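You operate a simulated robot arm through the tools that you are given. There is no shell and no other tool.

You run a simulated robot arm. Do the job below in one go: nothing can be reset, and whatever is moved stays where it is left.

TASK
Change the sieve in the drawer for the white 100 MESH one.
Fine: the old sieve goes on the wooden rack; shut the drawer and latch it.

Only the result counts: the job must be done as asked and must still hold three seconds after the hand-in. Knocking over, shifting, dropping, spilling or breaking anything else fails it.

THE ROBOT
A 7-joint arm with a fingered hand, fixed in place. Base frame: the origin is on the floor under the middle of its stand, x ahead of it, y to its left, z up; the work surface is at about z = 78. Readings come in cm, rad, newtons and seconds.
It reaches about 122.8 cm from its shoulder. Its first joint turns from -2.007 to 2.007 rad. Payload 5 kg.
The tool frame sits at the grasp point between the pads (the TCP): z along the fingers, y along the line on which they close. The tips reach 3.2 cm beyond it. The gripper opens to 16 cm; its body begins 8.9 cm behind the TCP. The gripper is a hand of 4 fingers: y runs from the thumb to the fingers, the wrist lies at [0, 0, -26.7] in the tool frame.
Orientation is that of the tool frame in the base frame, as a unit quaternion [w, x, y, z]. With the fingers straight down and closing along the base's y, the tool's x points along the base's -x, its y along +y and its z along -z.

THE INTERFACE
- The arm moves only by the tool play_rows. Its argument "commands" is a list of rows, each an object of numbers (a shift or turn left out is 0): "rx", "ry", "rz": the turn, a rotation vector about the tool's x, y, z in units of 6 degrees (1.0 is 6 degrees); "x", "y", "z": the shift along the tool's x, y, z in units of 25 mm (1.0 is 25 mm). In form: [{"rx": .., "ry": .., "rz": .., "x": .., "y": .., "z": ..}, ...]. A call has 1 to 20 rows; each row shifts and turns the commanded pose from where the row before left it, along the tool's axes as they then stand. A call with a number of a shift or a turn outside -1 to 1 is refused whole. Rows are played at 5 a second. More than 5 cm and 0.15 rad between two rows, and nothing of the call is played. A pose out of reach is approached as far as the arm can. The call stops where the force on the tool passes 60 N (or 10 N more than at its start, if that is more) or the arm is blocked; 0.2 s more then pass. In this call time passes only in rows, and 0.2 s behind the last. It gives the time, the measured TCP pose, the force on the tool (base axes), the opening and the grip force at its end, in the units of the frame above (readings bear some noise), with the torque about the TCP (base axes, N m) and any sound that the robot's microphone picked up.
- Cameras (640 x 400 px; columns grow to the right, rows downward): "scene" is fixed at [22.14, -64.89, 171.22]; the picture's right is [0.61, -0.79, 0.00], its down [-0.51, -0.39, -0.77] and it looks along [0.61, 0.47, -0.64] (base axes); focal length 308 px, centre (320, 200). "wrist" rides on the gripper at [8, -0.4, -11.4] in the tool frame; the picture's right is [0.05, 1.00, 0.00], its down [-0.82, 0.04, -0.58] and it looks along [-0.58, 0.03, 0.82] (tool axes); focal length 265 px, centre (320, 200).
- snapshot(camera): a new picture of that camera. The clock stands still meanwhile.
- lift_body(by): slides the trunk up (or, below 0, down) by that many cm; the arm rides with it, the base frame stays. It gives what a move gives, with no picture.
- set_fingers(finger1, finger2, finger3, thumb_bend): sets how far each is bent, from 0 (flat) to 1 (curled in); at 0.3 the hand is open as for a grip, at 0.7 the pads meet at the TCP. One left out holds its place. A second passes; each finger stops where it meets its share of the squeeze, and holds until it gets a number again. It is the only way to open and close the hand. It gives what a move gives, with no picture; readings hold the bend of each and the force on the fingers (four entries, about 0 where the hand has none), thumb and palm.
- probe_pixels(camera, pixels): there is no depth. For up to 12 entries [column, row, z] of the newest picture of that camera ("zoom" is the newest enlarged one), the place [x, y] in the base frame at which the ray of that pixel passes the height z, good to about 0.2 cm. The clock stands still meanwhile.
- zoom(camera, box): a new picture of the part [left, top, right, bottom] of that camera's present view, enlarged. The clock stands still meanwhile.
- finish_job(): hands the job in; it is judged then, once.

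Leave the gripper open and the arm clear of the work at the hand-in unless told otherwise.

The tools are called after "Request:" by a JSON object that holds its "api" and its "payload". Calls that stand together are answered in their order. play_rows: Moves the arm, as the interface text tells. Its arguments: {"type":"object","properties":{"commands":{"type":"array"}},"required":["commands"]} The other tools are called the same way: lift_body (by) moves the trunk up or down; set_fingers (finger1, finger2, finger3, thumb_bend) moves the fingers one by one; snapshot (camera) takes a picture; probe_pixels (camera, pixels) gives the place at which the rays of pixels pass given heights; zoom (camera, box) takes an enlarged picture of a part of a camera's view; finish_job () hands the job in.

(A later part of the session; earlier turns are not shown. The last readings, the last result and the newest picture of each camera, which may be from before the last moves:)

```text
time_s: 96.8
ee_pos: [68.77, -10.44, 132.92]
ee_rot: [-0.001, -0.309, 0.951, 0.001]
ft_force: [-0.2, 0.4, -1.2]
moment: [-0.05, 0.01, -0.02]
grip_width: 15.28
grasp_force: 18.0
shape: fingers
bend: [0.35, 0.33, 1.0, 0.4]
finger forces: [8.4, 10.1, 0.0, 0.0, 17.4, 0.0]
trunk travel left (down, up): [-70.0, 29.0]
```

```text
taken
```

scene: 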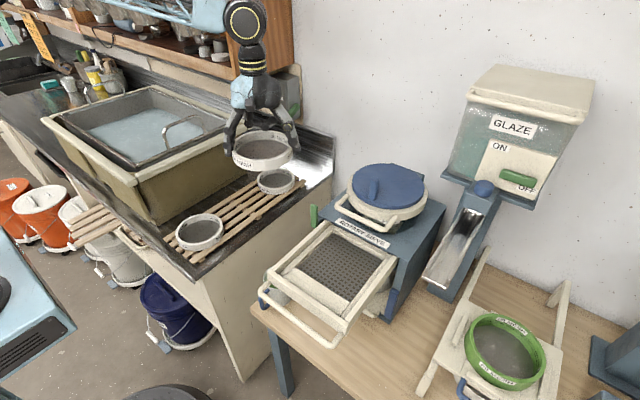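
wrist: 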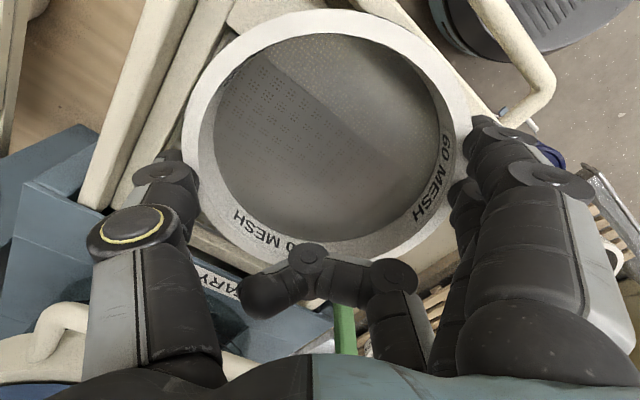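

The drawer tray is now empty and visible; the ring is secure. Continuing to above (77.3,16.5).

Request:
{"api": "play_rows", "payload": {"commands": [{"x": -0.91, "y": 0.668}, {"x": -0.91, "y": 0.668}, {"x": -0.91, "y": 0.668}, {"x": -0.91, "y": 0.668}, {"x": -0.91, "y": 0.668}, {"x": -0.91, "y": 0.668}, {"x": -0.91, "y": 0.668}, {"x": -0.91, "y": 0.668}, {"x": -0.91, "y": 0.668}, {"x": -0.91, "y": 0.668}]}}

Request:
{"api": "snapshot", "payload": {"camera": "scene"}}

Request:
{"api": "snapshot", "payload": {"camera": "wrist"}}

```text
time_s: 99.0
ee_pos: [77.89, 16.62, 133.05]
ee_rot: [-0.001, -0.309, 0.951, 0.0]
ft_force: [0.7, 0.4, -1.3]
moment: [-0.01, 0.02, -0.01]
grip_width: 15.28
grasp_force: 17.3
shape: fingers
bend: [0.35, 0.33, 1.0, 0.4]
finger forces: [8.3, 9.9, 0.1, 0.0, 17.1, 0.0]
trunk travel left (down, up): [-70.0, 29.0]
```

```text
taken
```

scene: 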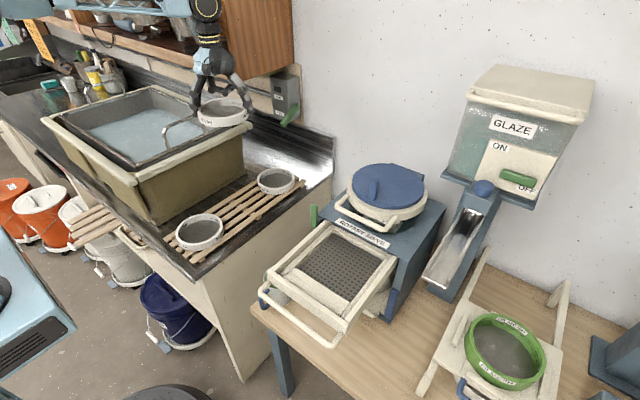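

```text
taken
```

wrist: 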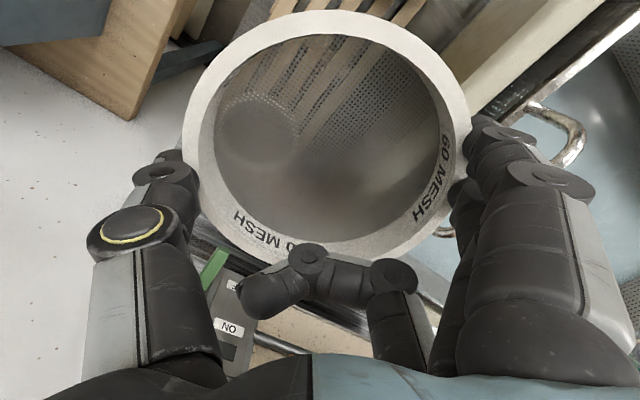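

The ring is above the rack's middle (slats visible through the mesh). Shifting 0.8 cm back in x and lowering 27.5 cm.

Request:
{"api": "play_rows", "payload": {"commands": [{"x": 0.26, "y": 0.19}, {"z": 1}, {"z": 1}, {"z": 1}, {"z": 1}, {"z": 1}, {"z": 1}, {"z": 1}, {"z": 1}, {"z": 1}, {"z": 1}, {"z": 1}]}}

Request:
{"api": "zoom", "payload": {"camera": "scene", "box": [150, 110, 310, 270]}}

Request:
{"api": "snapshot", "payload": {"camera": "wrist"}}

```text
time_s: 101.6
ee_pos: [77.02, 16.67, 105.55]
ee_rot: [0.0, -0.31, 0.951, -0.001]
ft_force: [-0.1, 0.7, -1.2]
moment: [0.0, -0.01, -0.01]
grip_width: 15.25
grasp_force: 17.3
shape: fingers
bend: [0.35, 0.33, 1.0, 0.4]
finger forces: [8.0, 10.0, 0.0, 0.0, 16.9, 0.1]
trunk travel left (down, up): [-70.0, 29.0]
```

```text
2.50 times, centred on (230, 190) of scene
```

zoom: 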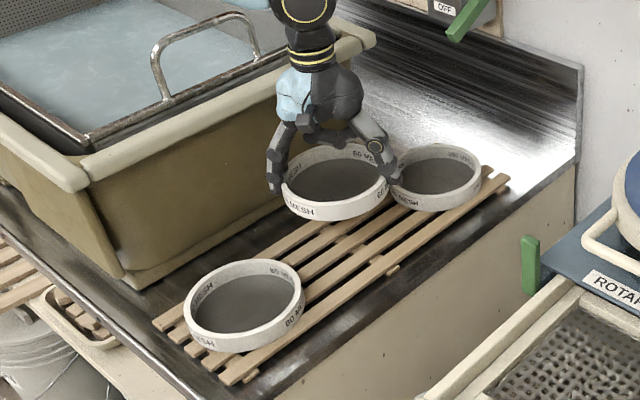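

```text
taken
```

wrist: 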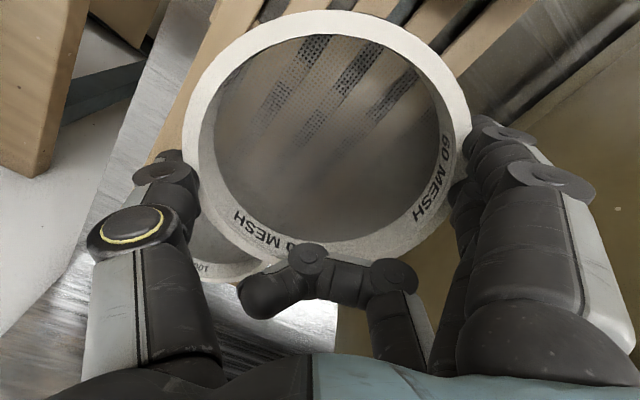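

Lowered to ~9 cm above the slats. I can see the 100 MESH ring's edge at wrist (215,272); checking clearance to it.

Request:
{"api": "zoom", "payload": {"camera": "wrist", "box": [130, 140, 350, 320]}}

Request:
{"api": "probe_pixels", "payload": {"camera": "wrist", "pixels": [[190, 232, 94], [255, 265, 94], [220, 283, 94], [327, 9, 102.7], [327, 264, 102.7]]}}

```text
2.22 times, centred on (240, 230) of wrist
```

zoom: 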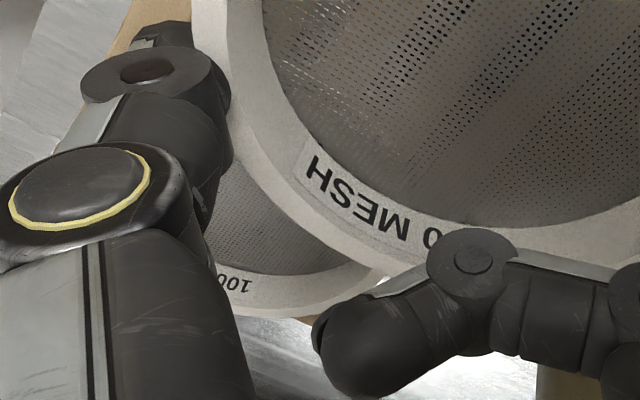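

```text
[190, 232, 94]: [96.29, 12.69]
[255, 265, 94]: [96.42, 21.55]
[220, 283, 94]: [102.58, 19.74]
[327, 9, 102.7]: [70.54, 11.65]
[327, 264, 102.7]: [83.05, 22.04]
```

Gap to the 100 MESH ring is ~3.9 cm, good. Lowering 7 cm, then creeping down until it touches the slats.

Request:
{"api": "play_rows", "payload": {"commands": [{"z": 0.7}, {"z": 0.7}, {"z": 0.7}, {"z": 0.5}, {"z": 0.3}]}}

Request:
{"api": "zoom", "payload": {"camera": "scene", "box": [180, 140, 310, 240]}}

```text
time_s: 102.8
ee_pos: [76.77, 16.45, 98.16]
ee_rot: [0.0, -0.308, 0.951, 0.001]
ft_force: [-0.5, -0.5, -1.4]
moment: [-0.02, -0.02, -0.02]
grip_width: 15.29
grasp_force: 17.5
shape: fingers
bend: [0.35, 0.33, 1.0, 0.4]
finger forces: [8.1, 10.0, 0.0, 0.1, 16.9, 0.0]
trunk travel left (down, up): [-70.0, 29.0]
```

```text
4.00 times, centred on (245, 190) of scene
```

zoom: 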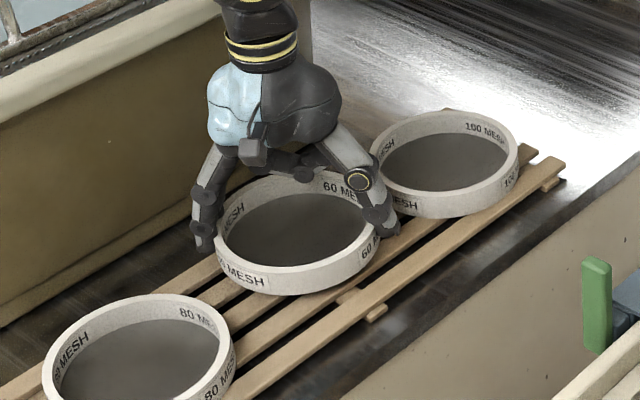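

Very close now. Creeping down 0.25 cm at a time watching the vertical force.

Request:
{"api": "play_rows", "payload": {"commands": [{"z": 0.1}, {"z": 0.1}, {"z": 0.1}]}}

Request:
{"api": "play_rows", "payload": {"commands": [{"z": 0.1}, {"z": 0.1}]}}

```text
time_s: 103.6
ee_pos: [76.8, 16.45, 97.46]
ee_rot: [0.0, -0.309, 0.951, 0.0]
ft_force: [0.3, -0.8, -1.3]
moment: [0.01, 0.01, 0.01]
grip_width: 15.27
grasp_force: 17.4
shape: fingers
bend: [0.35, 0.33, 1.0, 0.4]
finger forces: [8.0, 10.0, 0.0, 0.0, 16.9, 0.0]
trunk travel left (down, up): [-70.0, 29.0]
```

```text
time_s: 104.2
ee_pos: [76.74, 16.55, 96.84]
ee_rot: [0.0, -0.308, 0.951, 0.0]
ft_force: [1.4, 1.0, 0.7]
moment: [-0.11, -0.01, -0.03]
grip_width: 15.25
grasp_force: 17.2
shape: fingers
bend: [0.35, 0.33, 1.0, 0.4]
finger forces: [8.1, 10.3, 0.0, 0.0, 17.2, 0.0]
trunk travel left (down, up): [-70.0, 29.0]
```

Force changed from -1.3 to +0.7 N: it's touching. One more small step to make sure it's seated.

Request:
{"api": "play_rows", "payload": {"commands": [{"z": 0.08}]}}

Request:
{"api": "zoom", "payload": {"camera": "scene", "box": [200, 150, 300, 230]}}

```text
time_s: 104.6
ee_pos: [76.8, 16.4, 96.77]
ee_rot: [0.001, -0.309, 0.951, -0.001]
ft_force: [-0.1, 1.3, 8.5]
moment: [-0.55, -0.31, 0.02]
grip_width: 15.3
grasp_force: 19.0
shape: fingers
bend: [0.35, 0.33, 1.0, 0.4]
finger forces: [8.2, 10.6, 0.1, 0.0, 18.3, 0.0]
trunk travel left (down, up): [-70.0, 29.0]
```

```text
5.00 times, centred on (250, 190) of scene
```

zoom: 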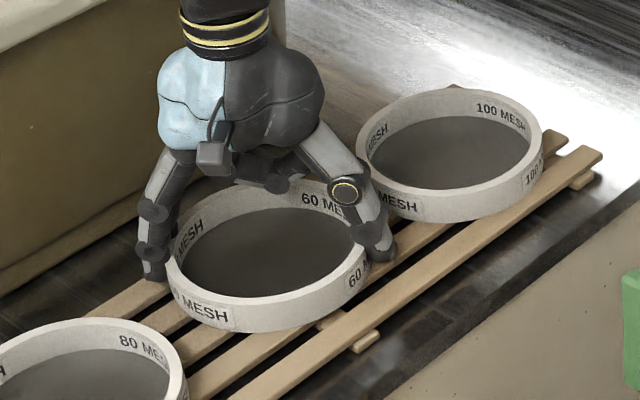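

Seated (8.5 N). Releasing by opening all digits together.

Request:
{"api": "set_fingers", "payload": {"finger1": 0.25, "finger2": 0.25, "thumb_bend": 0.27}}

Request:
{"api": "snapshot", "payload": {"camera": "wrist"}}

Request:
{"api": "zoom", "payload": {"camera": "scene", "box": [200, 150, 300, 230]}}

```text
time_s: 105.6
ee_pos: [76.68, 16.32, 96.77]
ee_rot: [0.0, -0.309, 0.951, 0.0]
ft_force: [0.2, 0.9, 0.1]
moment: [-0.01, -0.01, 0.02]
grip_width: 18.01
grasp_force: 0.1
shape: fingers
bend: [0.25, 0.25, 1.0, 0.27]
finger forces: [0.1, 0.0, 0.0, 0.0, 0.1, 0.1]
trunk travel left (down, up): [-70.0, 29.0]
```

```text
taken
```

wrist: 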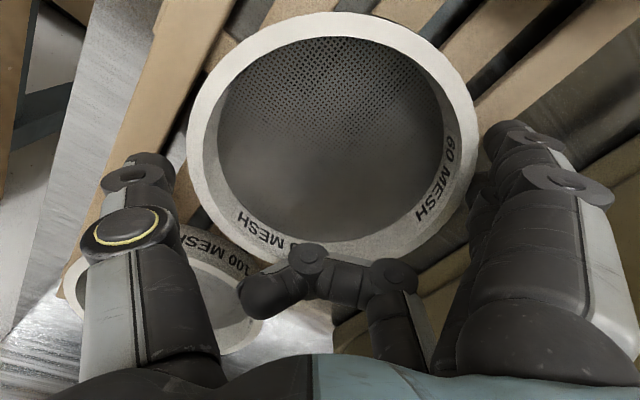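

```text
5.00 times, centred on (250, 190) of scene
```

zoom: 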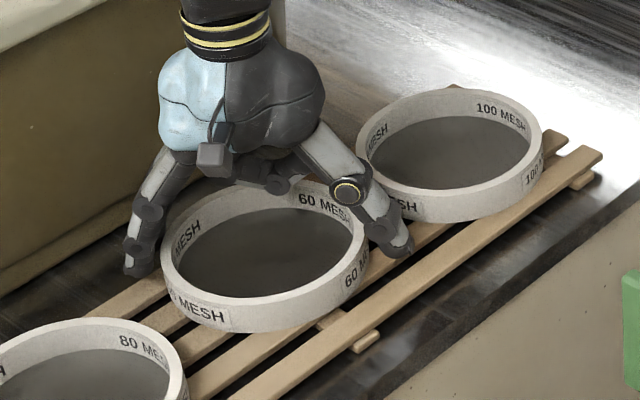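

The 60 MESH sieve rests on the rack between the others and my digits are clear of it. Rising 18 cm straight up and moving to view the 100 MESH ring.

Request:
{"api": "play_rows", "payload": {"commands": [{"z": -0.3}, {"z": -0.5}, {"z": -0.9}, {"z": -0.9}, {"z": -0.9}, {"z": -0.9}, {"z": -0.9}, {"z": -0.9}, {"z": -0.9}, {"x": -0.128, "y": -0.966}, {"x": -0.128, "y": -0.966}, {"x": -0.128, "y": -0.966}, {"x": -0.128, "y": -0.966}, {"x": -0.128, "y": -0.966}]}}

Request:
{"api": "snapshot", "payload": {"camera": "wrist"}}

Request:
{"api": "zoom", "payload": {"camera": "scene", "box": [150, 110, 310, 270]}}

```text
time_s: 108.6
ee_pos: [85.1, 7.34, 114.44]
ee_rot: [0.001, -0.309, 0.951, 0.0]
ft_force: [-0.4, -1.3, 0.1]
moment: [0.0, 0.01, -0.03]
grip_width: 18.03
grasp_force: 0.1
shape: fingers
bend: [0.25, 0.25, 1.0, 0.27]
finger forces: [0.0, 0.0, 0.1, 0.1, 0.0, 0.1]
trunk travel left (down, up): [-70.0, 29.0]
```

```text
taken
```

wrist: 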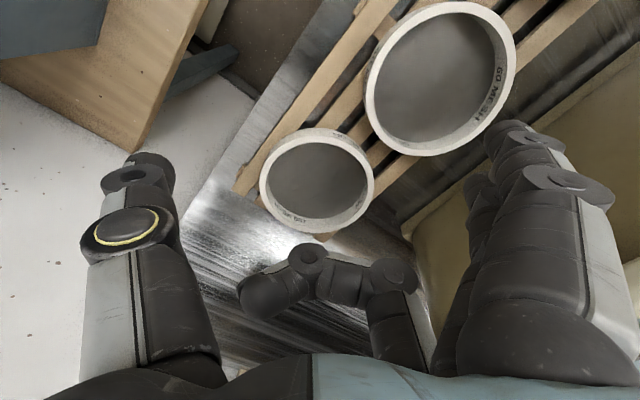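

```text
2.50 times, centred on (230, 190) of scene
```

zoom: 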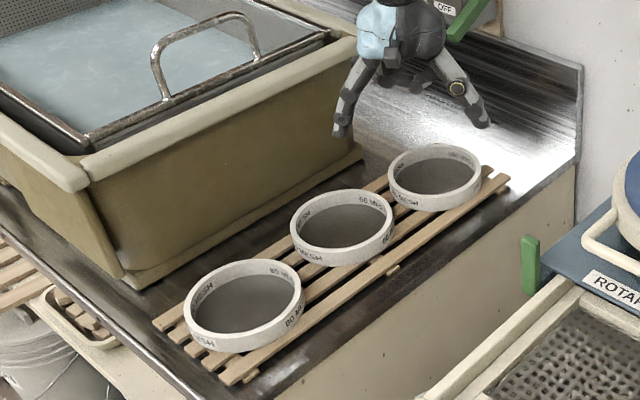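

Old sieve is nicely on the rack. Now measuring the 100 MESH ring (wrist ≈(316,180)).

Request:
{"api": "zoom", "payload": {"camera": "wrist", "box": [240, 115, 396, 245]}}

Request:
{"api": "probe_pixels", "payload": {"camera": "wrist", "pixels": [[316, 135, 94], [316, 232, 94], [260, 180, 94], [374, 180, 94], [316, 135, 93], [316, 232, 93], [260, 180, 93], [374, 180, 93]]}}

```text
3.08 times, centred on (318, 180) of wrist
```

zoom: 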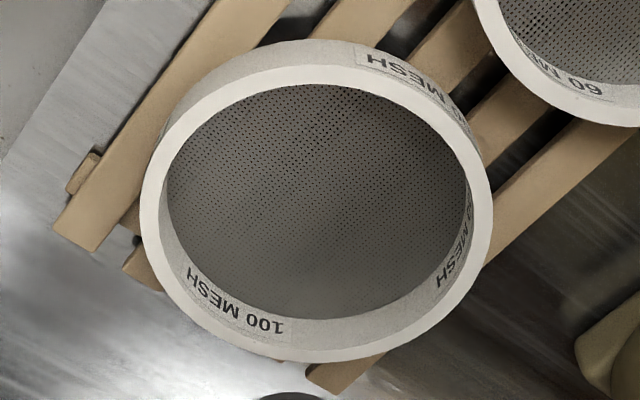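

```text
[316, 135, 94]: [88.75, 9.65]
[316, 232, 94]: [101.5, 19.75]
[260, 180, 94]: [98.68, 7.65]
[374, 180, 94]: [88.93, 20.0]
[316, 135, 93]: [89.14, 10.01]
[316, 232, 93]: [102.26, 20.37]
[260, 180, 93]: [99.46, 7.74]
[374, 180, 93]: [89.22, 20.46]
```

Request:
{"api": "probe_pixels", "payload": {"camera": "wrist", "pixels": [[440, 1, 94], [440, 157, 94], [365, 80, 94], [517, 76, 94], [317, 135.5, 94], [317, 232.6, 94], [259.9, 187, 94], [374.2, 187, 94]]}}

Request:
{"api": "zoom", "payload": {"camera": "wrist", "box": [350, 0, 530, 170]}}

```text
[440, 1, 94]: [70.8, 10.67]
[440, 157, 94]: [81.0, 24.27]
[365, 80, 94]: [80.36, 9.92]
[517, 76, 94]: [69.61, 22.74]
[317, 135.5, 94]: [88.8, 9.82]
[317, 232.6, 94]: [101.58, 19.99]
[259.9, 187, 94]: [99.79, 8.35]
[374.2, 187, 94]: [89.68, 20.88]
```

```text
2.35 times, centred on (440, 85) of wrist
```

zoom: 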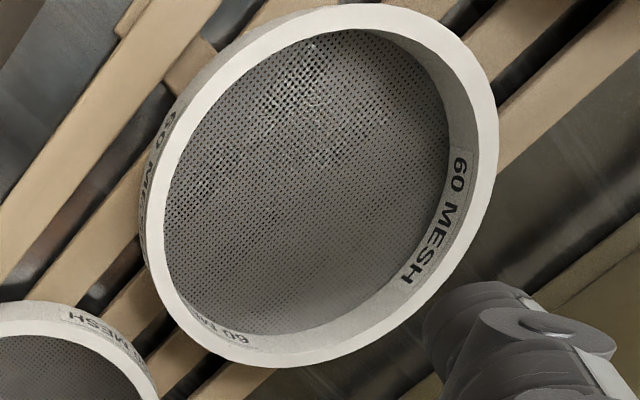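

The 100 MESH ring is centred at about (95.0,14.75). Moving over it and descending 13 cm, then verifying alignment.

Request:
{"api": "play_rows", "payload": {"commands": [{"x": -0.844, "y": 0.008}, {"x": -0.844, "y": 0.008}, {"x": -0.844, "y": 0.008}, {"x": -0.844, "y": 0.008}, {"x": -0.844, "y": 0.008}, {"x": -0.844, "y": 0.008}, {"z": 0.87}, {"z": 0.87}, {"z": 0.87}, {"z": 0.87}, {"z": 0.87}, {"z": 0.87}]}}

Request:
{"api": "snapshot", "payload": {"camera": "wrist"}}

Request:
{"api": "zoom", "payload": {"camera": "scene", "box": [210, 120, 330, 210]}}

```text
time_s: 111.2
ee_pos: [95.39, 15.17, 101.21]
ee_rot: [0.0, -0.308, 0.951, -0.001]
ft_force: [-0.5, 0.5, 0.0]
moment: [-0.03, 0.03, 0.02]
grip_width: 18.0
grasp_force: 0.1
shape: fingers
bend: [0.25, 0.25, 1.0, 0.27]
finger forces: [0.1, 0.0, 0.1, 0.0, 0.0, 0.0]
trunk travel left (down, up): [-70.0, 29.0]
```

```text
taken
```

wrist: 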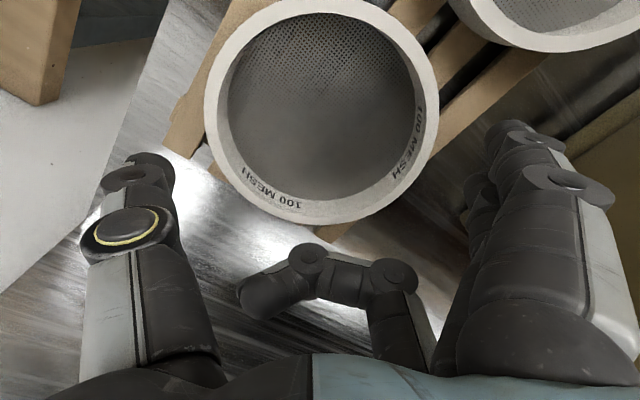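

```text
4.44 times, centred on (270, 165) of scene
```

zoom: 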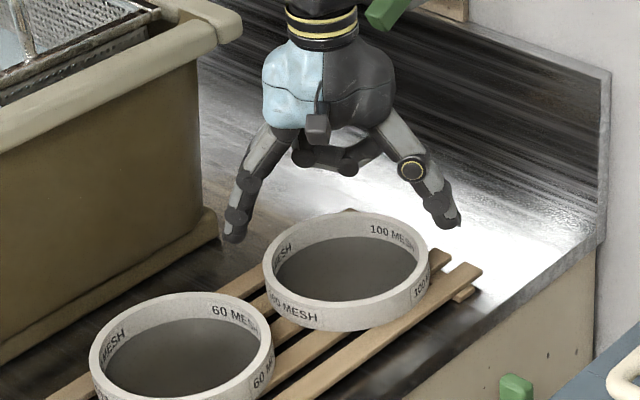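

Alignment is good (ring centre within ~0.5 cm of the hand axis). Descending 4.3 cm to the grip height.

Request:
{"api": "play_rows", "payload": {"commands": [{"z": 0.5}, {"z": 0.5}, {"z": 0.4}, {"z": 0.34}]}}

Request:
{"api": "snapshot", "payload": {"camera": "wrist"}}

Request:
{"api": "zoom", "payload": {"camera": "scene", "box": [220, 130, 320, 205]}}

```text
time_s: 112.2
ee_pos: [95.45, 15.06, 97.03]
ee_rot: [-0.001, -0.309, 0.951, 0.0]
ft_force: [0.1, 0.0, -0.7]
moment: [0.03, 0.01, 0.0]
grip_width: 18.02
grasp_force: 0.0
shape: fingers
bend: [0.25, 0.25, 1.0, 0.27]
finger forces: [0.1, 0.1, 0.0, 0.0, 0.0, 0.0]
trunk travel left (down, up): [-70.0, 29.0]
```

```text
taken
```

wrist: 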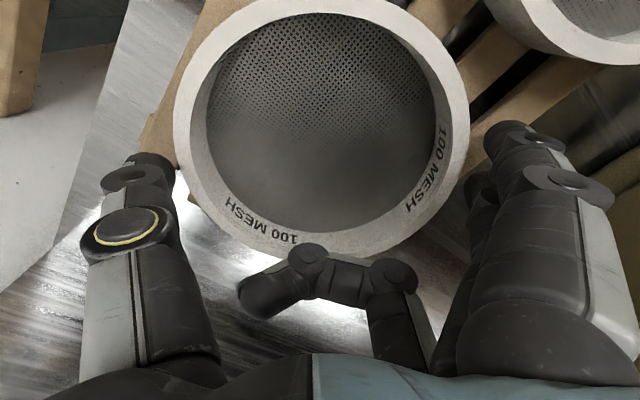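

```text
5.33 times, centred on (270, 168) of scene
```

zoom: 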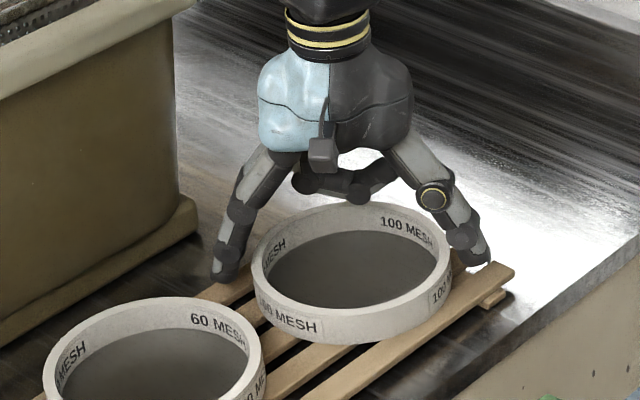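

Digits straddle the ring at mid-height. Closing lightly, then firmly.

Request:
{"api": "set_fingers", "payload": {"finger1": 0.34, "finger2": 0.34, "thumb_bend": 0.34}}

Request:
{"api": "set_fingers", "payload": {"finger1": 0.45, "finger2": 0.45, "thumb_bend": 0.45}}

Request:
{"api": "snapshot", "payload": {"camera": "wrist"}}

Request:
{"api": "zoom", "payload": {"camera": "scene", "box": [220, 130, 320, 205]}}

```text
time_s: 113.2
ee_pos: [95.36, 15.03, 97.01]
ee_rot: [0.0, -0.309, 0.951, 0.0]
ft_force: [-1.0, -0.5, 0.4]
moment: [-0.03, 0.01, 0.0]
grip_width: 16.13
grasp_force: 2.0
shape: fingers
bend: [0.32, 0.33, 1.0, 0.33]
finger forces: [1.7, 0.6, 0.0, 0.0, 2.0, 0.1]
trunk travel left (down, up): [-70.0, 29.0]
```

```text
time_s: 114.2
ee_pos: [95.31, 15.18, 96.9]
ee_rot: [0.0, -0.309, 0.951, 0.0]
ft_force: [0.8, -0.8, 4.6]
moment: [-0.34, -0.27, 0.0]
grip_width: 15.77
grasp_force: 19.4
shape: fingers
bend: [0.33, 0.34, 1.0, 0.39]
finger forces: [9.6, 9.5, 0.1, 0.0, 19.9, 0.0]
trunk travel left (down, up): [-70.0, 29.0]
```

```text
taken
```

wrist: 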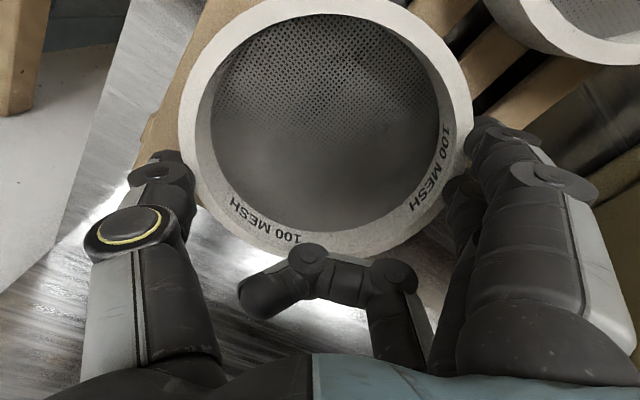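

```text
5.33 times, centred on (270, 168) of scene
```

zoom: 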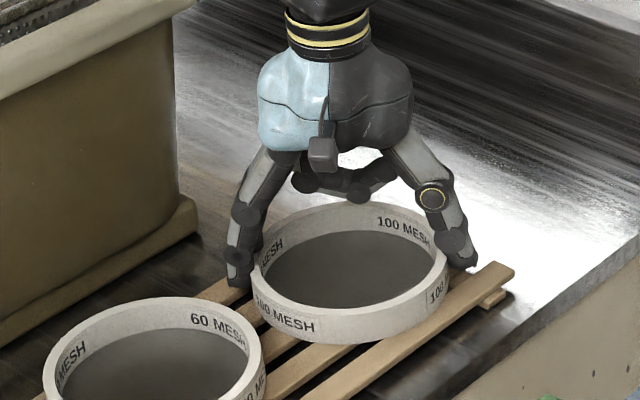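

Good grip on the 100 MESH sieve. Lifting 2 cm to check, then up.

Request:
{"api": "play_rows", "payload": {"commands": [{"z": -0.3}, {"z": -0.5}]}}

Request:
{"api": "zoom", "payload": {"camera": "scene", "box": [220, 120, 320, 195]}}

```text
time_s: 114.8
ee_pos: [95.38, 15.2, 98.97]
ee_rot: [-0.001, -0.31, 0.951, 0.0]
ft_force: [0.4, 0.4, -0.8]
moment: [0.0, -0.03, 0.06]
grip_width: 15.74
grasp_force: 19.4
shape: fingers
bend: [0.33, 0.34, 1.0, 0.39]
finger forces: [10.0, 9.9, 0.0, 0.0, 18.4, 0.0]
trunk travel left (down, up): [-70.0, 29.0]
```

```text
5.33 times, centred on (270, 158) of scene
```

zoom: 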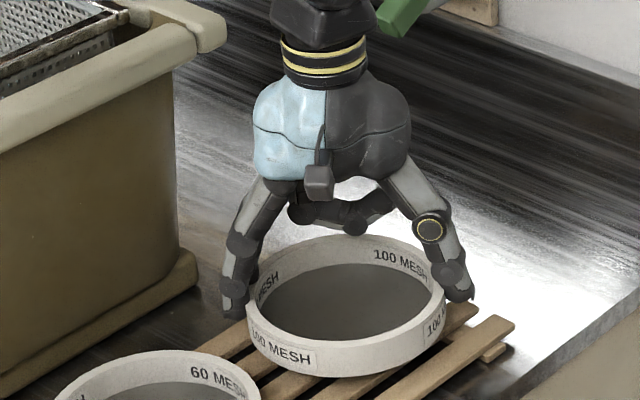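

Clean lift. Rising to z≈133 and carrying it back toward the front of the drawer.

Request:
{"api": "play_rows", "payload": {"commands": [{"z": -0.9}, {"z": -0.97}, {"z": -0.97}, {"z": -0.97}, {"z": -0.97}, {"z": -0.97}, {"z": -0.97}, {"z": -0.97}, {"z": -0.97}, {"z": -0.97}, {"z": -0.97}, {"z": -0.97}, {"z": -0.97}, {"z": -0.97}]}}

Request:
{"api": "play_rows", "payload": {"commands": [{"x": 0.6, "y": -0.22}, {"x": 0.971, "y": -0.358}, {"x": 0.971, "y": -0.358}, {"x": 0.971, "y": -0.358}, {"x": 0.971, "y": -0.358}, {"x": 0.971, "y": -0.358}, {"x": 0.971, "y": -0.358}, {"x": 0.971, "y": -0.358}, {"x": 0.971, "y": -0.358}, {"x": 0.971, "y": -0.358}, {"x": 0.971, "y": -0.358}, {"x": 0.971, "y": -0.358}]}}

Request:
{"api": "snapshot", "payload": {"camera": "scene"}}

```text
time_s: 117.8
ee_pos: [95.15, 15.27, 132.63]
ee_rot: [-0.001, -0.309, 0.951, 0.0]
ft_force: [0.2, 0.3, -1.2]
moment: [0.03, 0.01, 0.02]
grip_width: 15.78
grasp_force: 19.3
shape: fingers
bend: [0.33, 0.34, 1.0, 0.39]
finger forces: [10.0, 10.1, 0.0, 0.1, 18.3, 0.1]
trunk travel left (down, up): [-70.0, 29.0]
```

```text
time_s: 120.4
ee_pos: [78.47, -9.7, 133.07]
ee_rot: [0.0, -0.31, 0.951, -0.001]
ft_force: [-0.2, 0.8, -0.8]
moment: [0.01, -0.03, 0.0]
grip_width: 15.71
grasp_force: 18.3
shape: fingers
bend: [0.33, 0.34, 1.0, 0.39]
finger forces: [9.7, 9.9, 0.1, 0.0, 17.9, 0.0]
trunk travel left (down, up): [-70.0, 29.0]
```

```text
taken
```

scene: 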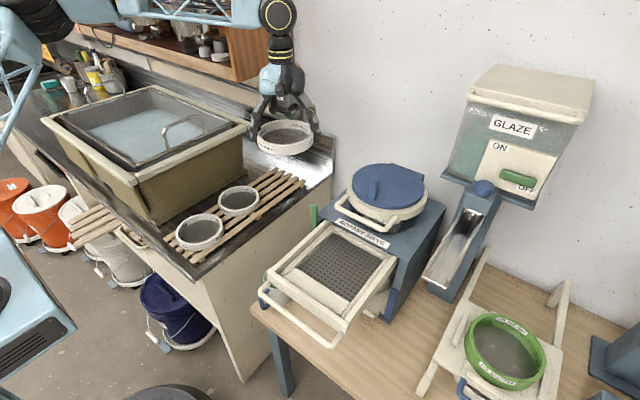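

The empty tray is visible; measuring its recess corners now from the scene.

Request:
{"api": "zoom", "payload": {"camera": "scene", "box": [265, 215, 405, 325]}}

Request:
{"api": "play_rows", "payload": {"commands": [{"x": 0.971, "y": -0.358}, {"x": 0.971, "y": -0.358}, {"x": 0.971, "y": -0.358}, {"x": 0.971, "y": -0.358}, {"x": 0.971, "y": -0.358}, {"x": 0.971, "y": -0.358}, {"x": 0.971, "y": -0.358}, {"x": 0.971, "y": -0.358}, {"x": 0.971, "y": -0.358}]}}

Request:
{"api": "snapshot", "payload": {"camera": "wrist"}}

```text
3.64 times, centred on (335, 270) of scene
```

zoom: 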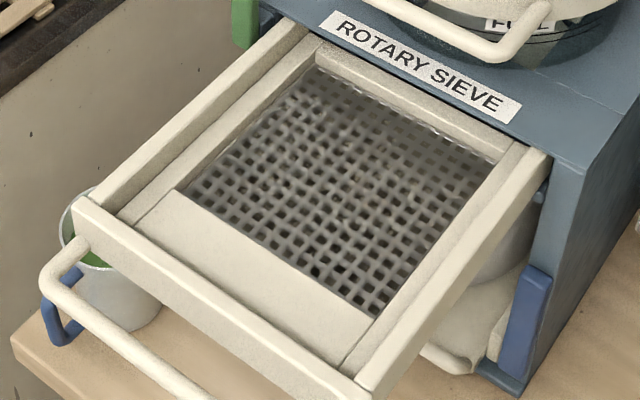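

```text
time_s: 122.4
ee_pos: [65.61, -29.16, 132.4]
ee_rot: [0.0, -0.31, 0.951, 0.001]
ft_force: [0.2, -0.4, -1.5]
moment: [0.02, 0.0, 0.02]
grip_width: 15.75
grasp_force: 18.8
shape: fingers
bend: [0.33, 0.34, 1.0, 0.39]
finger forces: [9.7, 9.8, 0.0, 0.0, 18.0, 0.0]
trunk travel left (down, up): [-70.0, 29.0]
```

```text
taken
```

wrist: 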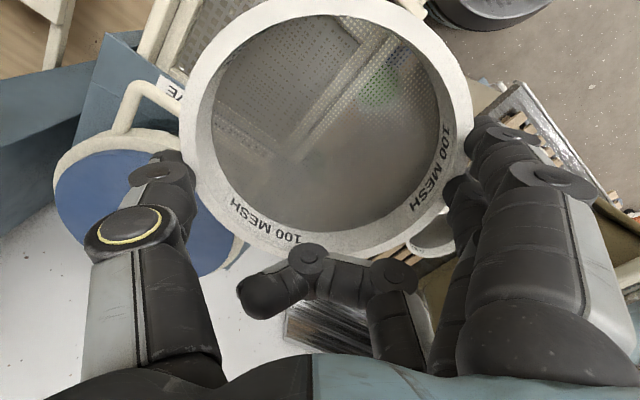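

The recess spans x≈58.9-76.1, y≈-28.2…-45.5, so the new ring's centre must land near (67.4,-36.9) within about ±0.5 cm. Measuring the held ring's offset in the hand.

Request:
{"api": "zoom", "payload": {"camera": "wrist", "box": [160, 0, 490, 280]}}

Request:
{"api": "probe_pixels", "payload": {"camera": "wrist", "pixels": [[326, 260, 129.6], [180, 115, 129.6], [473, 115, 129.6], [326, 2, 129.6], [326, 260, 130.2], [180, 115, 130.2], [473, 115, 130.2], [326, 2, 130.2]]}}

```text
1.43 times, centred on (325, 140) of wrist
```

zoom: 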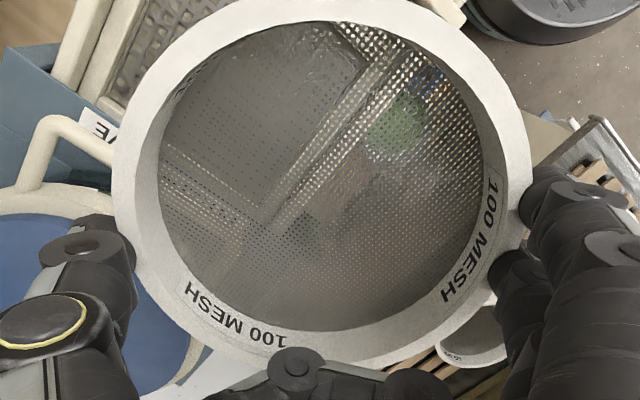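

```text
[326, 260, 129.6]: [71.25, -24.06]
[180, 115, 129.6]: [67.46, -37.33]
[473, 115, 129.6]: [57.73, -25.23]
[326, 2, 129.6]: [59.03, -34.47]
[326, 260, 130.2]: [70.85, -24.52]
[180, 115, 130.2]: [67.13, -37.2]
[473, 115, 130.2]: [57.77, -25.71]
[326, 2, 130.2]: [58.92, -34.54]
```

Held ring centre = TCP + (-0.5,-0.12), rim ~3 cm below TCP. I'll go to x≈61.5 in front, descend to TCP z≈114.3 (ring just above the drawer frame), then slide in.

Request:
{"api": "play_rows", "payload": {"commands": [{"x": 0.78, "y": -0.3725}, {"x": 0.78, "y": -0.3725}, {"x": 0.78, "y": -0.3725}, {"x": 0.78, "y": -0.3725}, {"z": 0.9}, {"z": 0.9}, {"z": 0.9}, {"z": 0.9}, {"z": 0.9}, {"z": 0.9}, {"z": 0.9}, {"z": 0.7}]}}

Request:
{"api": "snapshot", "payload": {"camera": "wrist"}}

Request:
{"api": "zoom", "payload": {"camera": "scene", "box": [270, 190, 410, 310]}}

```text
time_s: 125.0
ee_pos: [61.49, -36.72, 115.22]
ee_rot: [-0.001, -0.309, 0.951, 0.001]
ft_force: [0.1, -0.6, -1.9]
moment: [-0.02, 0.02, 0.03]
grip_width: 15.74
grasp_force: 18.8
shape: fingers
bend: [0.33, 0.34, 1.0, 0.39]
finger forces: [9.6, 9.8, 0.1, 0.0, 17.7, 0.0]
trunk travel left (down, up): [-70.0, 29.0]
```

```text
taken
```

wrist: 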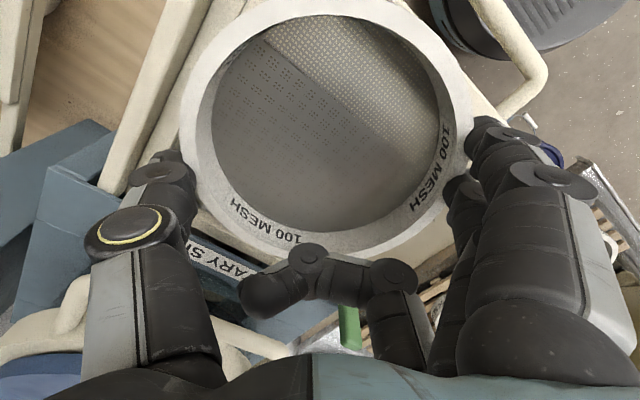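

```text
3.33 times, centred on (340, 250) of scene
```

zoom: 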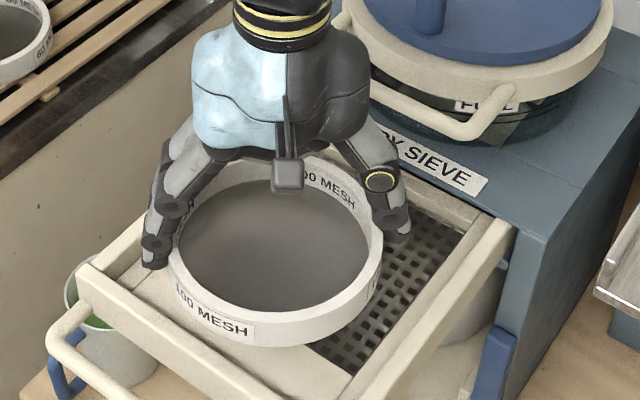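

Level and clear. Sliding 5.4 cm toward the machine while lowering 0.9 cm.

Request:
{"api": "play_rows", "payload": {"commands": [{"x": -0.436, "y": -0.319, "z": 0.09}, {"x": -0.436, "y": -0.319, "z": 0.09}, {"x": -0.436, "y": -0.319, "z": 0.09}, {"x": -0.436, "y": -0.319, "z": 0.09}]}}

Request:
{"api": "snapshot", "payload": {"camera": "wrist"}}

Request:
{"api": "zoom", "payload": {"camera": "scene", "box": [285, 200, 395, 300]}}

```text
time_s: 126.0
ee_pos: [66.98, -36.88, 114.28]
ee_rot: [0.0, -0.308, 0.951, 0.0]
ft_force: [-0.2, 0.2, -1.4]
moment: [0.04, 0.0, 0.05]
grip_width: 15.73
grasp_force: 18.5
shape: fingers
bend: [0.33, 0.34, 1.0, 0.39]
finger forces: [9.6, 9.8, 0.0, 0.0, 17.9, 0.0]
trunk travel left (down, up): [-70.0, 29.0]
```

```text
taken
```

wrist: 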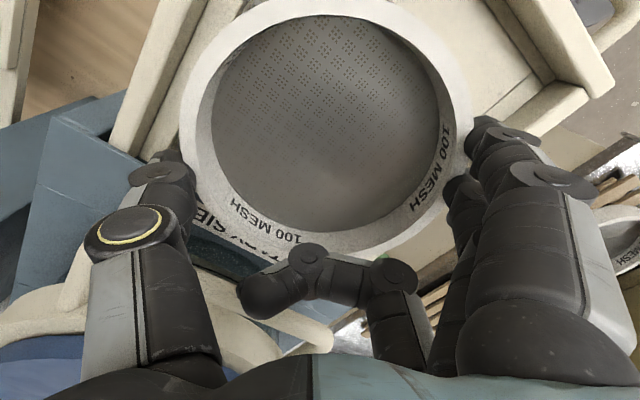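

```text
4.00 times, centred on (340, 250) of scene
```

zoom: 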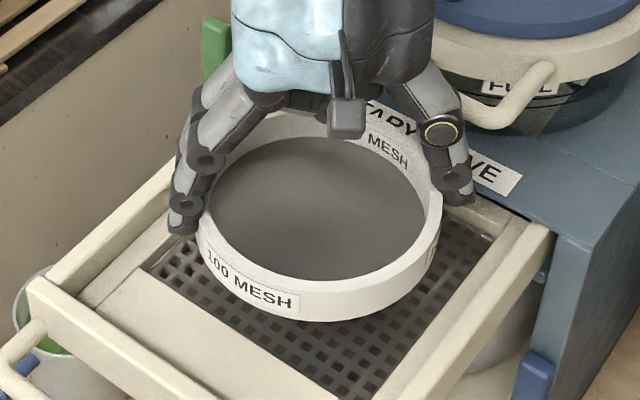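

No contact. Lowering 3 cm to TCP z≈111.2 (ring bottom just above the inner frame).

Request:
{"api": "play_rows", "payload": {"commands": [{"z": 0.4}, {"z": 0.4}, {"z": 0.4}]}}

Request:
{"api": "zoom", "payload": {"camera": "scene", "box": [285, 205, 395, 305]}}

Request:
{"api": "snapshot", "payload": {"camera": "wrist"}}

```text
time_s: 126.8
ee_pos: [66.92, -36.9, 111.42]
ee_rot: [-0.001, -0.309, 0.951, 0.0]
ft_force: [-0.2, -0.6, -1.2]
moment: [0.01, -0.01, 0.01]
grip_width: 15.75
grasp_force: 18.0
shape: fingers
bend: [0.33, 0.34, 1.0, 0.39]
finger forces: [9.5, 9.8, 0.0, 0.0, 17.7, 0.0]
trunk travel left (down, up): [-70.0, 29.0]
```

```text
4.00 times, centred on (340, 255) of scene
```

zoom: 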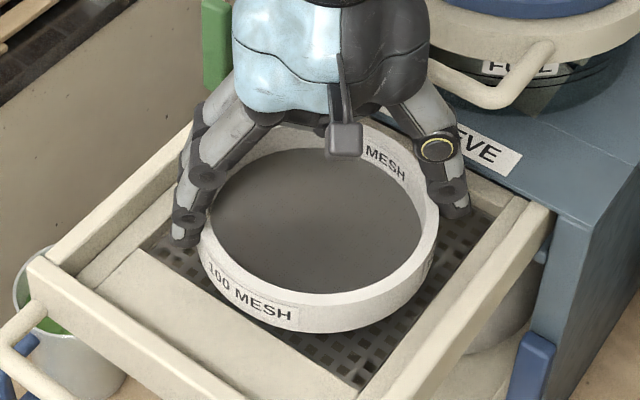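

```text
taken
```

wrist: 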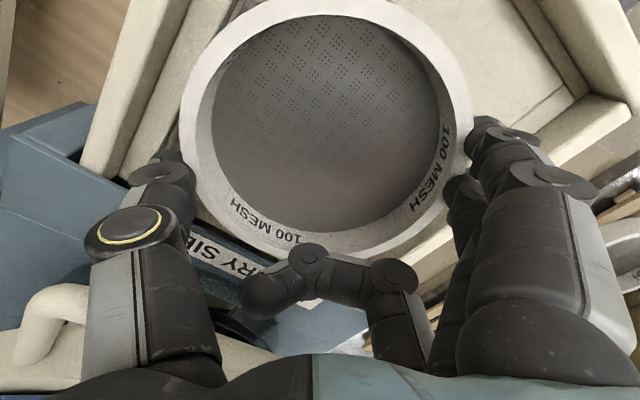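

Shifting 0.9 cm further in and creeping down.

Request:
{"api": "play_rows", "payload": {"commands": [{"x": -0.16, "y": -0.085}, {"x": -0.16, "y": -0.085}, {"z": 0.16}, {"z": 0.16}]}}

Request:
{"api": "zoom", "payload": {"camera": "scene", "box": [285, 205, 395, 305]}}

```text
time_s: 127.8
ee_pos: [67.72, -36.8, 110.72]
ee_rot: [0.0, -0.308, 0.951, 0.001]
ft_force: [-0.6, -0.8, -1.5]
moment: [-0.02, 0.01, 0.0]
grip_width: 15.73
grasp_force: 18.5
shape: fingers
bend: [0.33, 0.34, 1.0, 0.39]
finger forces: [9.5, 9.8, 0.1, 0.0, 17.8, 0.1]
trunk travel left (down, up): [-70.0, 29.0]
```

```text
4.00 times, centred on (340, 255) of scene
```

zoom: 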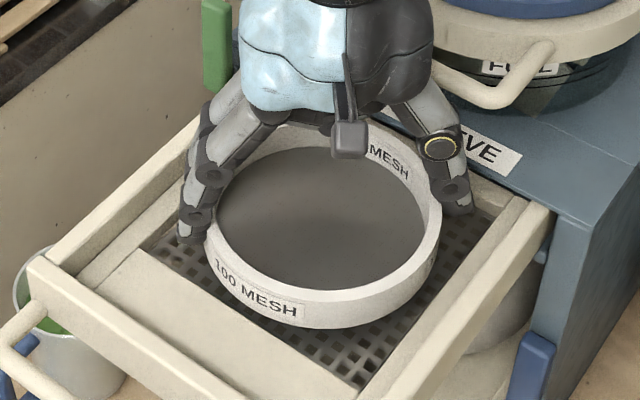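

Request:
{"api": "play_rows", "payload": {"commands": [{"z": 0.1}, {"z": 0.1}, {"z": 0.1}]}}

Request:
{"api": "play_rows", "payload": {"commands": [{"z": 0.1}, {"z": 0.1}]}}

Request:
{"api": "zoom", "payload": {"camera": "scene", "box": [285, 205, 395, 305]}}

```text
time_s: 128.6
ee_pos: [67.58, -36.69, 109.87]
ee_rot: [0.0, -0.309, 0.951, 0.0]
ft_force: [-0.5, 0.1, -1.8]
moment: [0.02, 0.01, 0.03]
grip_width: 15.69
grasp_force: 18.5
shape: fingers
bend: [0.33, 0.34, 1.0, 0.39]
finger forces: [9.4, 9.8, 0.0, 0.1, 17.8, 0.0]
trunk travel left (down, up): [-70.0, 29.0]
```

```text
time_s: 129.2
ee_pos: [67.6, -36.73, 109.22]
ee_rot: [0.0, -0.309, 0.951, 0.0]
ft_force: [-0.8, -0.5, -0.6]
moment: [0.01, -0.04, 0.03]
grip_width: 15.72
grasp_force: 18.6
shape: fingers
bend: [0.33, 0.34, 1.0, 0.39]
finger forces: [9.4, 9.8, 0.0, 0.0, 17.8, 0.1]
trunk travel left (down, up): [-70.0, 29.0]
```

```text
4.00 times, centred on (340, 255) of scene
```

zoom: 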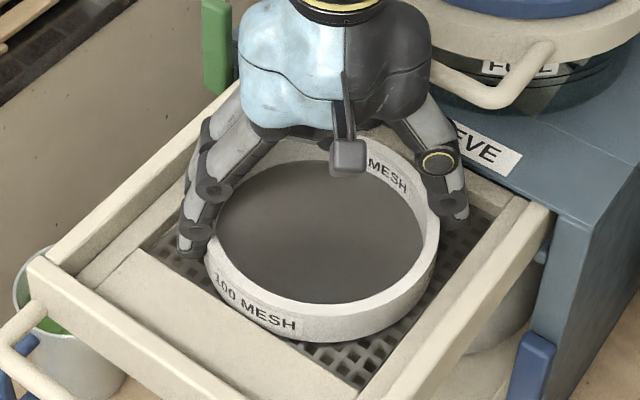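

No obstruction; it's entering the recess. Continuing in finer steps.

Request:
{"api": "play_rows", "payload": {"commands": [{"z": 0.08}]}}

Request:
{"api": "play_rows", "payload": {"commands": [{"z": 0.08}]}}

```text
time_s: 129.6
ee_pos: [67.76, -36.66, 109.22]
ee_rot: [0.0, -0.309, 0.951, 0.001]
ft_force: [-0.1, 0.0, -1.0]
moment: [-0.01, -0.02, 0.0]
grip_width: 15.72
grasp_force: 18.4
shape: fingers
bend: [0.33, 0.34, 1.0, 0.39]
finger forces: [9.5, 9.9, 0.0, 0.0, 17.8, 0.1]
trunk travel left (down, up): [-70.0, 29.0]
```

```text
time_s: 130.0
ee_pos: [67.74, -36.68, 109.09]
ee_rot: [0.0, -0.309, 0.951, -0.001]
ft_force: [0.2, -1.2, 6.8]
moment: [-0.34, -0.29, 0.05]
grip_width: 15.73
grasp_force: 19.4
shape: fingers
bend: [0.33, 0.34, 1.0, 0.39]
finger forces: [9.4, 9.9, 0.1, 0.1, 19.1, 0.0]
trunk travel left (down, up): [-70.0, 29.0]
```

Contact at TCP z≈109.1, exactly the expected seated height (6.8 N). Checking the picture before releasing.

Request:
{"api": "zoom", "payload": {"camera": "scene", "box": [295, 225, 395, 305]}}

Request:
{"api": "snapshot", "payload": {"camera": "wrist"}}

```text
5.00 times, centred on (345, 265) of scene
```

zoom: 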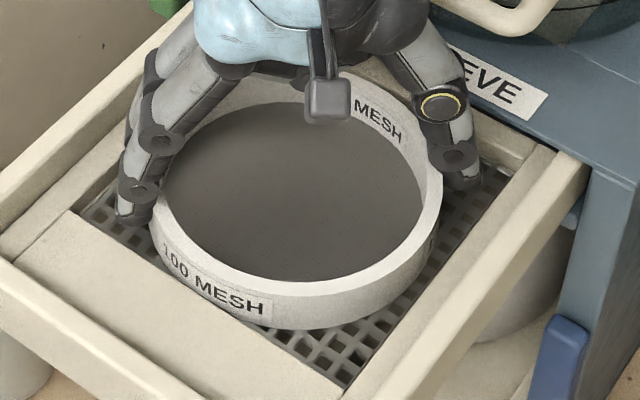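

```text
taken
```

wrist: 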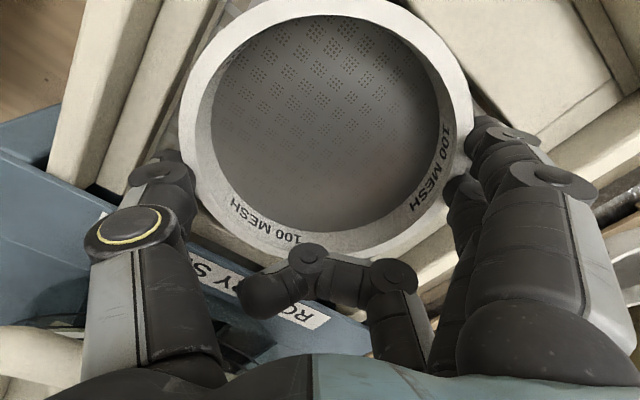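

Looks seated flat on the tray. Releasing with a modest opening.

Request:
{"api": "set_fingers", "payload": {"finger1": 0.26, "finger2": 0.26, "thumb_bend": 0.29}}

Request:
{"api": "snapshot", "payload": {"camera": "wrist"}}

Request:
{"api": "zoom", "payload": {"camera": "scene", "box": [295, 225, 395, 305]}}

```text
time_s: 131.0
ee_pos: [67.64, -36.6, 109.05]
ee_rot: [0.0, -0.309, 0.951, 0.0]
ft_force: [-0.8, -0.2, 0.3]
moment: [0.0, 0.01, 0.01]
grip_width: 17.77
grasp_force: 0.1
shape: fingers
bend: [0.26, 0.26, 1.0, 0.28]
finger forces: [0.1, 0.0, 0.0, 0.1, 0.0, 0.1]
trunk travel left (down, up): [-70.0, 29.0]
```

```text
taken
```

wrist: 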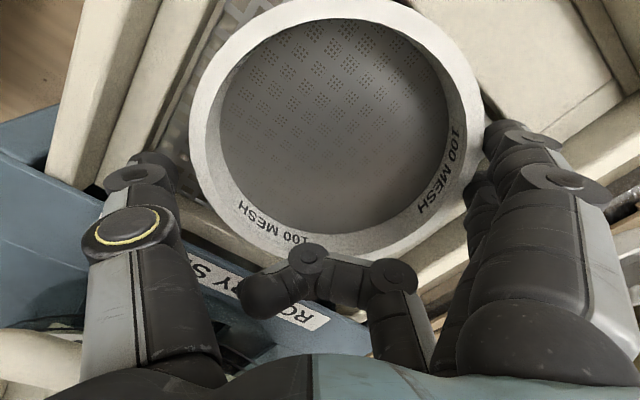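

```text
5.00 times, centred on (345, 265) of scene
```

zoom: 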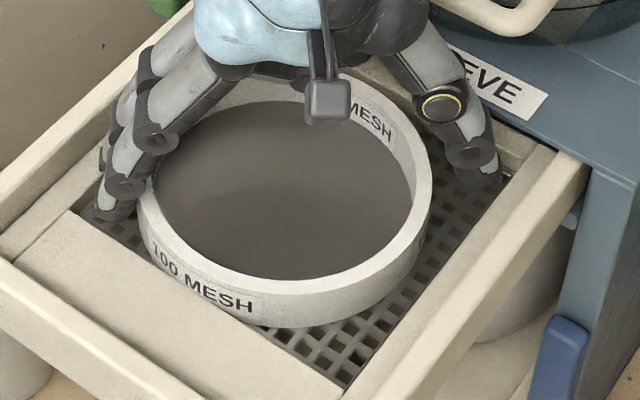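

Released; the ring shifted ~0.6 cm toward the fingers but still looks within the recess. Retreating: up 2.4 cm, back 3 cm, then up.

Request:
{"api": "play_rows", "payload": {"commands": [{"z": -0.3}, {"z": -0.35}, {"z": -0.35}, {"x": 0.32, "y": 0.236}, {"x": 0.32, "y": 0.236}, {"x": 0.32, "y": 0.236}, {"z": -0.9}, {"z": -0.9}, {"z": -0.9}, {"z": -0.9}, {"z": -0.9}, {"z": -0.9}, {"z": -0.9}, {"x": 0.6, "y": 0.44}, {"x": 0.6, "y": 0.44}]}}

Request:
{"api": "snapshot", "payload": {"camera": "wrist"}}

Request:
{"api": "zoom", "payload": {"camera": "scene", "box": [265, 205, 405, 325]}}

```text
time_s: 134.2
ee_pos: [61.26, -36.47, 127.28]
ee_rot: [0.0, -0.309, 0.951, 0.0]
ft_force: [-1.1, 0.9, -0.1]
moment: [-0.02, 0.0, -0.01]
grip_width: 17.79
grasp_force: 0.0
shape: fingers
bend: [0.26, 0.26, 1.0, 0.28]
finger forces: [0.0, 0.0, 0.1, 0.0, 0.0, 0.1]
trunk travel left (down, up): [-70.0, 29.0]
```

```text
taken
```

wrist: 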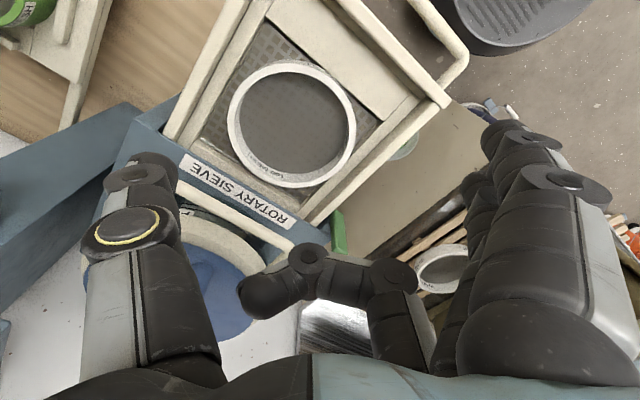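

```text
3.33 times, centred on (335, 265) of scene
```

zoom: 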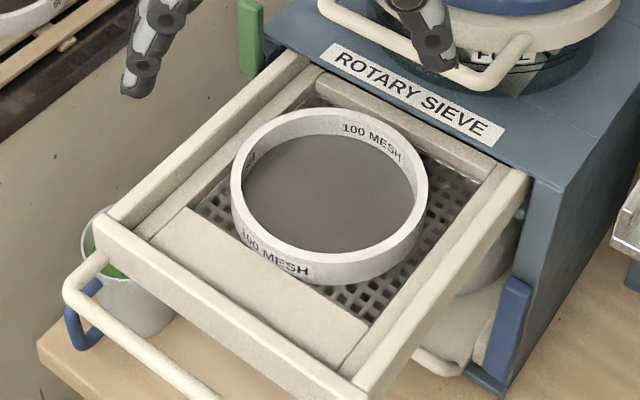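

Zooming in to verify the new sieve sits flat inside the recess.

Request:
{"api": "zoom", "payload": {"camera": "scene", "box": [300, 230, 380, 300]}}

Request:
{"api": "zoom", "payload": {"camera": "wrist", "box": [190, 30, 390, 220]}}

Request:
{"api": "probe_pixels", "payload": {"camera": "wrist", "pixels": [[291, 63, 106.8], [291, 187, 106.8], [228, 125, 106.8], [356, 125, 106.8]]}}

```text
5.71 times, centred on (340, 265) of scene
```

zoom: 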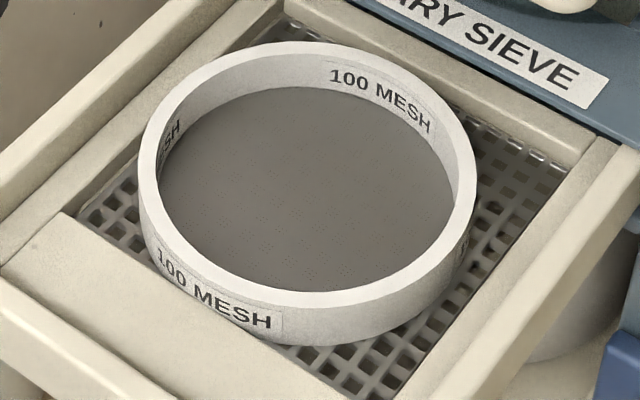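

```text
2.11 times, centred on (290, 125) of wrist
```

zoom: 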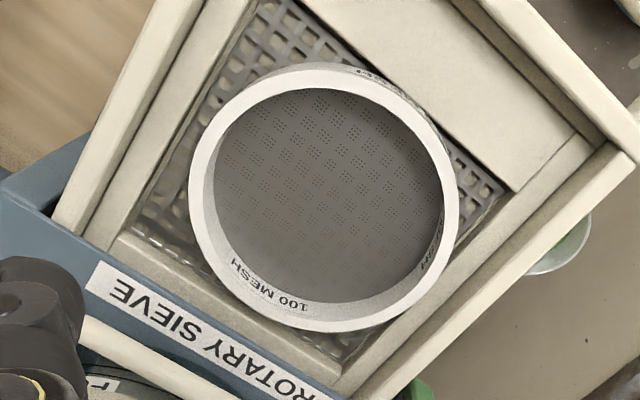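

```text
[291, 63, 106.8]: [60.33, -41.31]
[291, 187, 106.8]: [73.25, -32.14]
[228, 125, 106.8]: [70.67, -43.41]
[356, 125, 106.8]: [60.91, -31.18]
```

The 100 MESH ring sits flat in the recess, centred at about (66.8,-36.7); the old one sat at (67.95,-37.05). I'll nudge it back ~1 cm from the front with one fingertip so it sits as the old one did. First yaw back to neutral and set the pointing pose.

Request:
{"api": "play_rows", "payload": {"commands": [{"rz": 1}, {"rz": 1}, {"rz": 1}, {"rz": 1}, {"rz": 1}, {"rz": 1}]}}

Request:
{"api": "set_fingers", "payload": {"finger1": 1.0, "finger2": 0.55, "finger3": 1.0}}

Request:
{"api": "set_fingers", "payload": {"thumb_bend": 0.9}}

Request:
{"api": "snapshot", "payload": {"camera": "wrist"}}

```text
time_s: 135.6
ee_pos: [61.03, -36.71, 127.15]
ee_rot: [0.0, 0.001, 1.0, 0.0]
ft_force: [-0.4, -0.4, -0.6]
moment: [0.0, 0.02, 0.0]
grip_width: 17.77
grasp_force: 0.0
shape: fingers
bend: [0.26, 0.26, 1.0, 0.28]
finger forces: [0.1, 0.1, 0.0, 0.0, 0.1, 0.1]
trunk travel left (down, up): [-70.0, 29.0]
```

```text
time_s: 136.6
ee_pos: [61.17, -36.68, 127.12]
ee_rot: [-0.001, 0.0, 1.0, 0.0]
ft_force: [0.8, -0.5, -0.3]
moment: [-0.05, 0.0, 0.0]
grip_width: 7.91
grasp_force: 0.1
shape: fingers
bend: [1.0, 0.55, 1.0, 0.28]
finger forces: [0.0, 0.0, 0.0, 0.1, 0.0, 0.0]
trunk travel left (down, up): [-70.0, 29.0]
```

```text
time_s: 137.6
ee_pos: [61.0, -36.75, 127.08]
ee_rot: [0.0, -0.001, 1.0, 0.0]
ft_force: [-0.1, 0.3, -0.8]
moment: [0.01, -0.01, 0.0]
grip_width: 4.81
grasp_force: 0.1
shape: fingers
bend: [1.0, 0.55, 1.0, 0.9]
finger forces: [0.0, 0.0, 0.0, 0.0, 0.0, 0.1]
trunk travel left (down, up): [-70.0, 29.0]
```

```text
taken
```

wrist: 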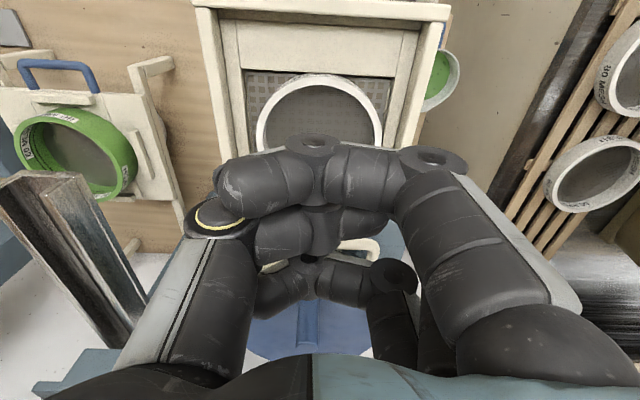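

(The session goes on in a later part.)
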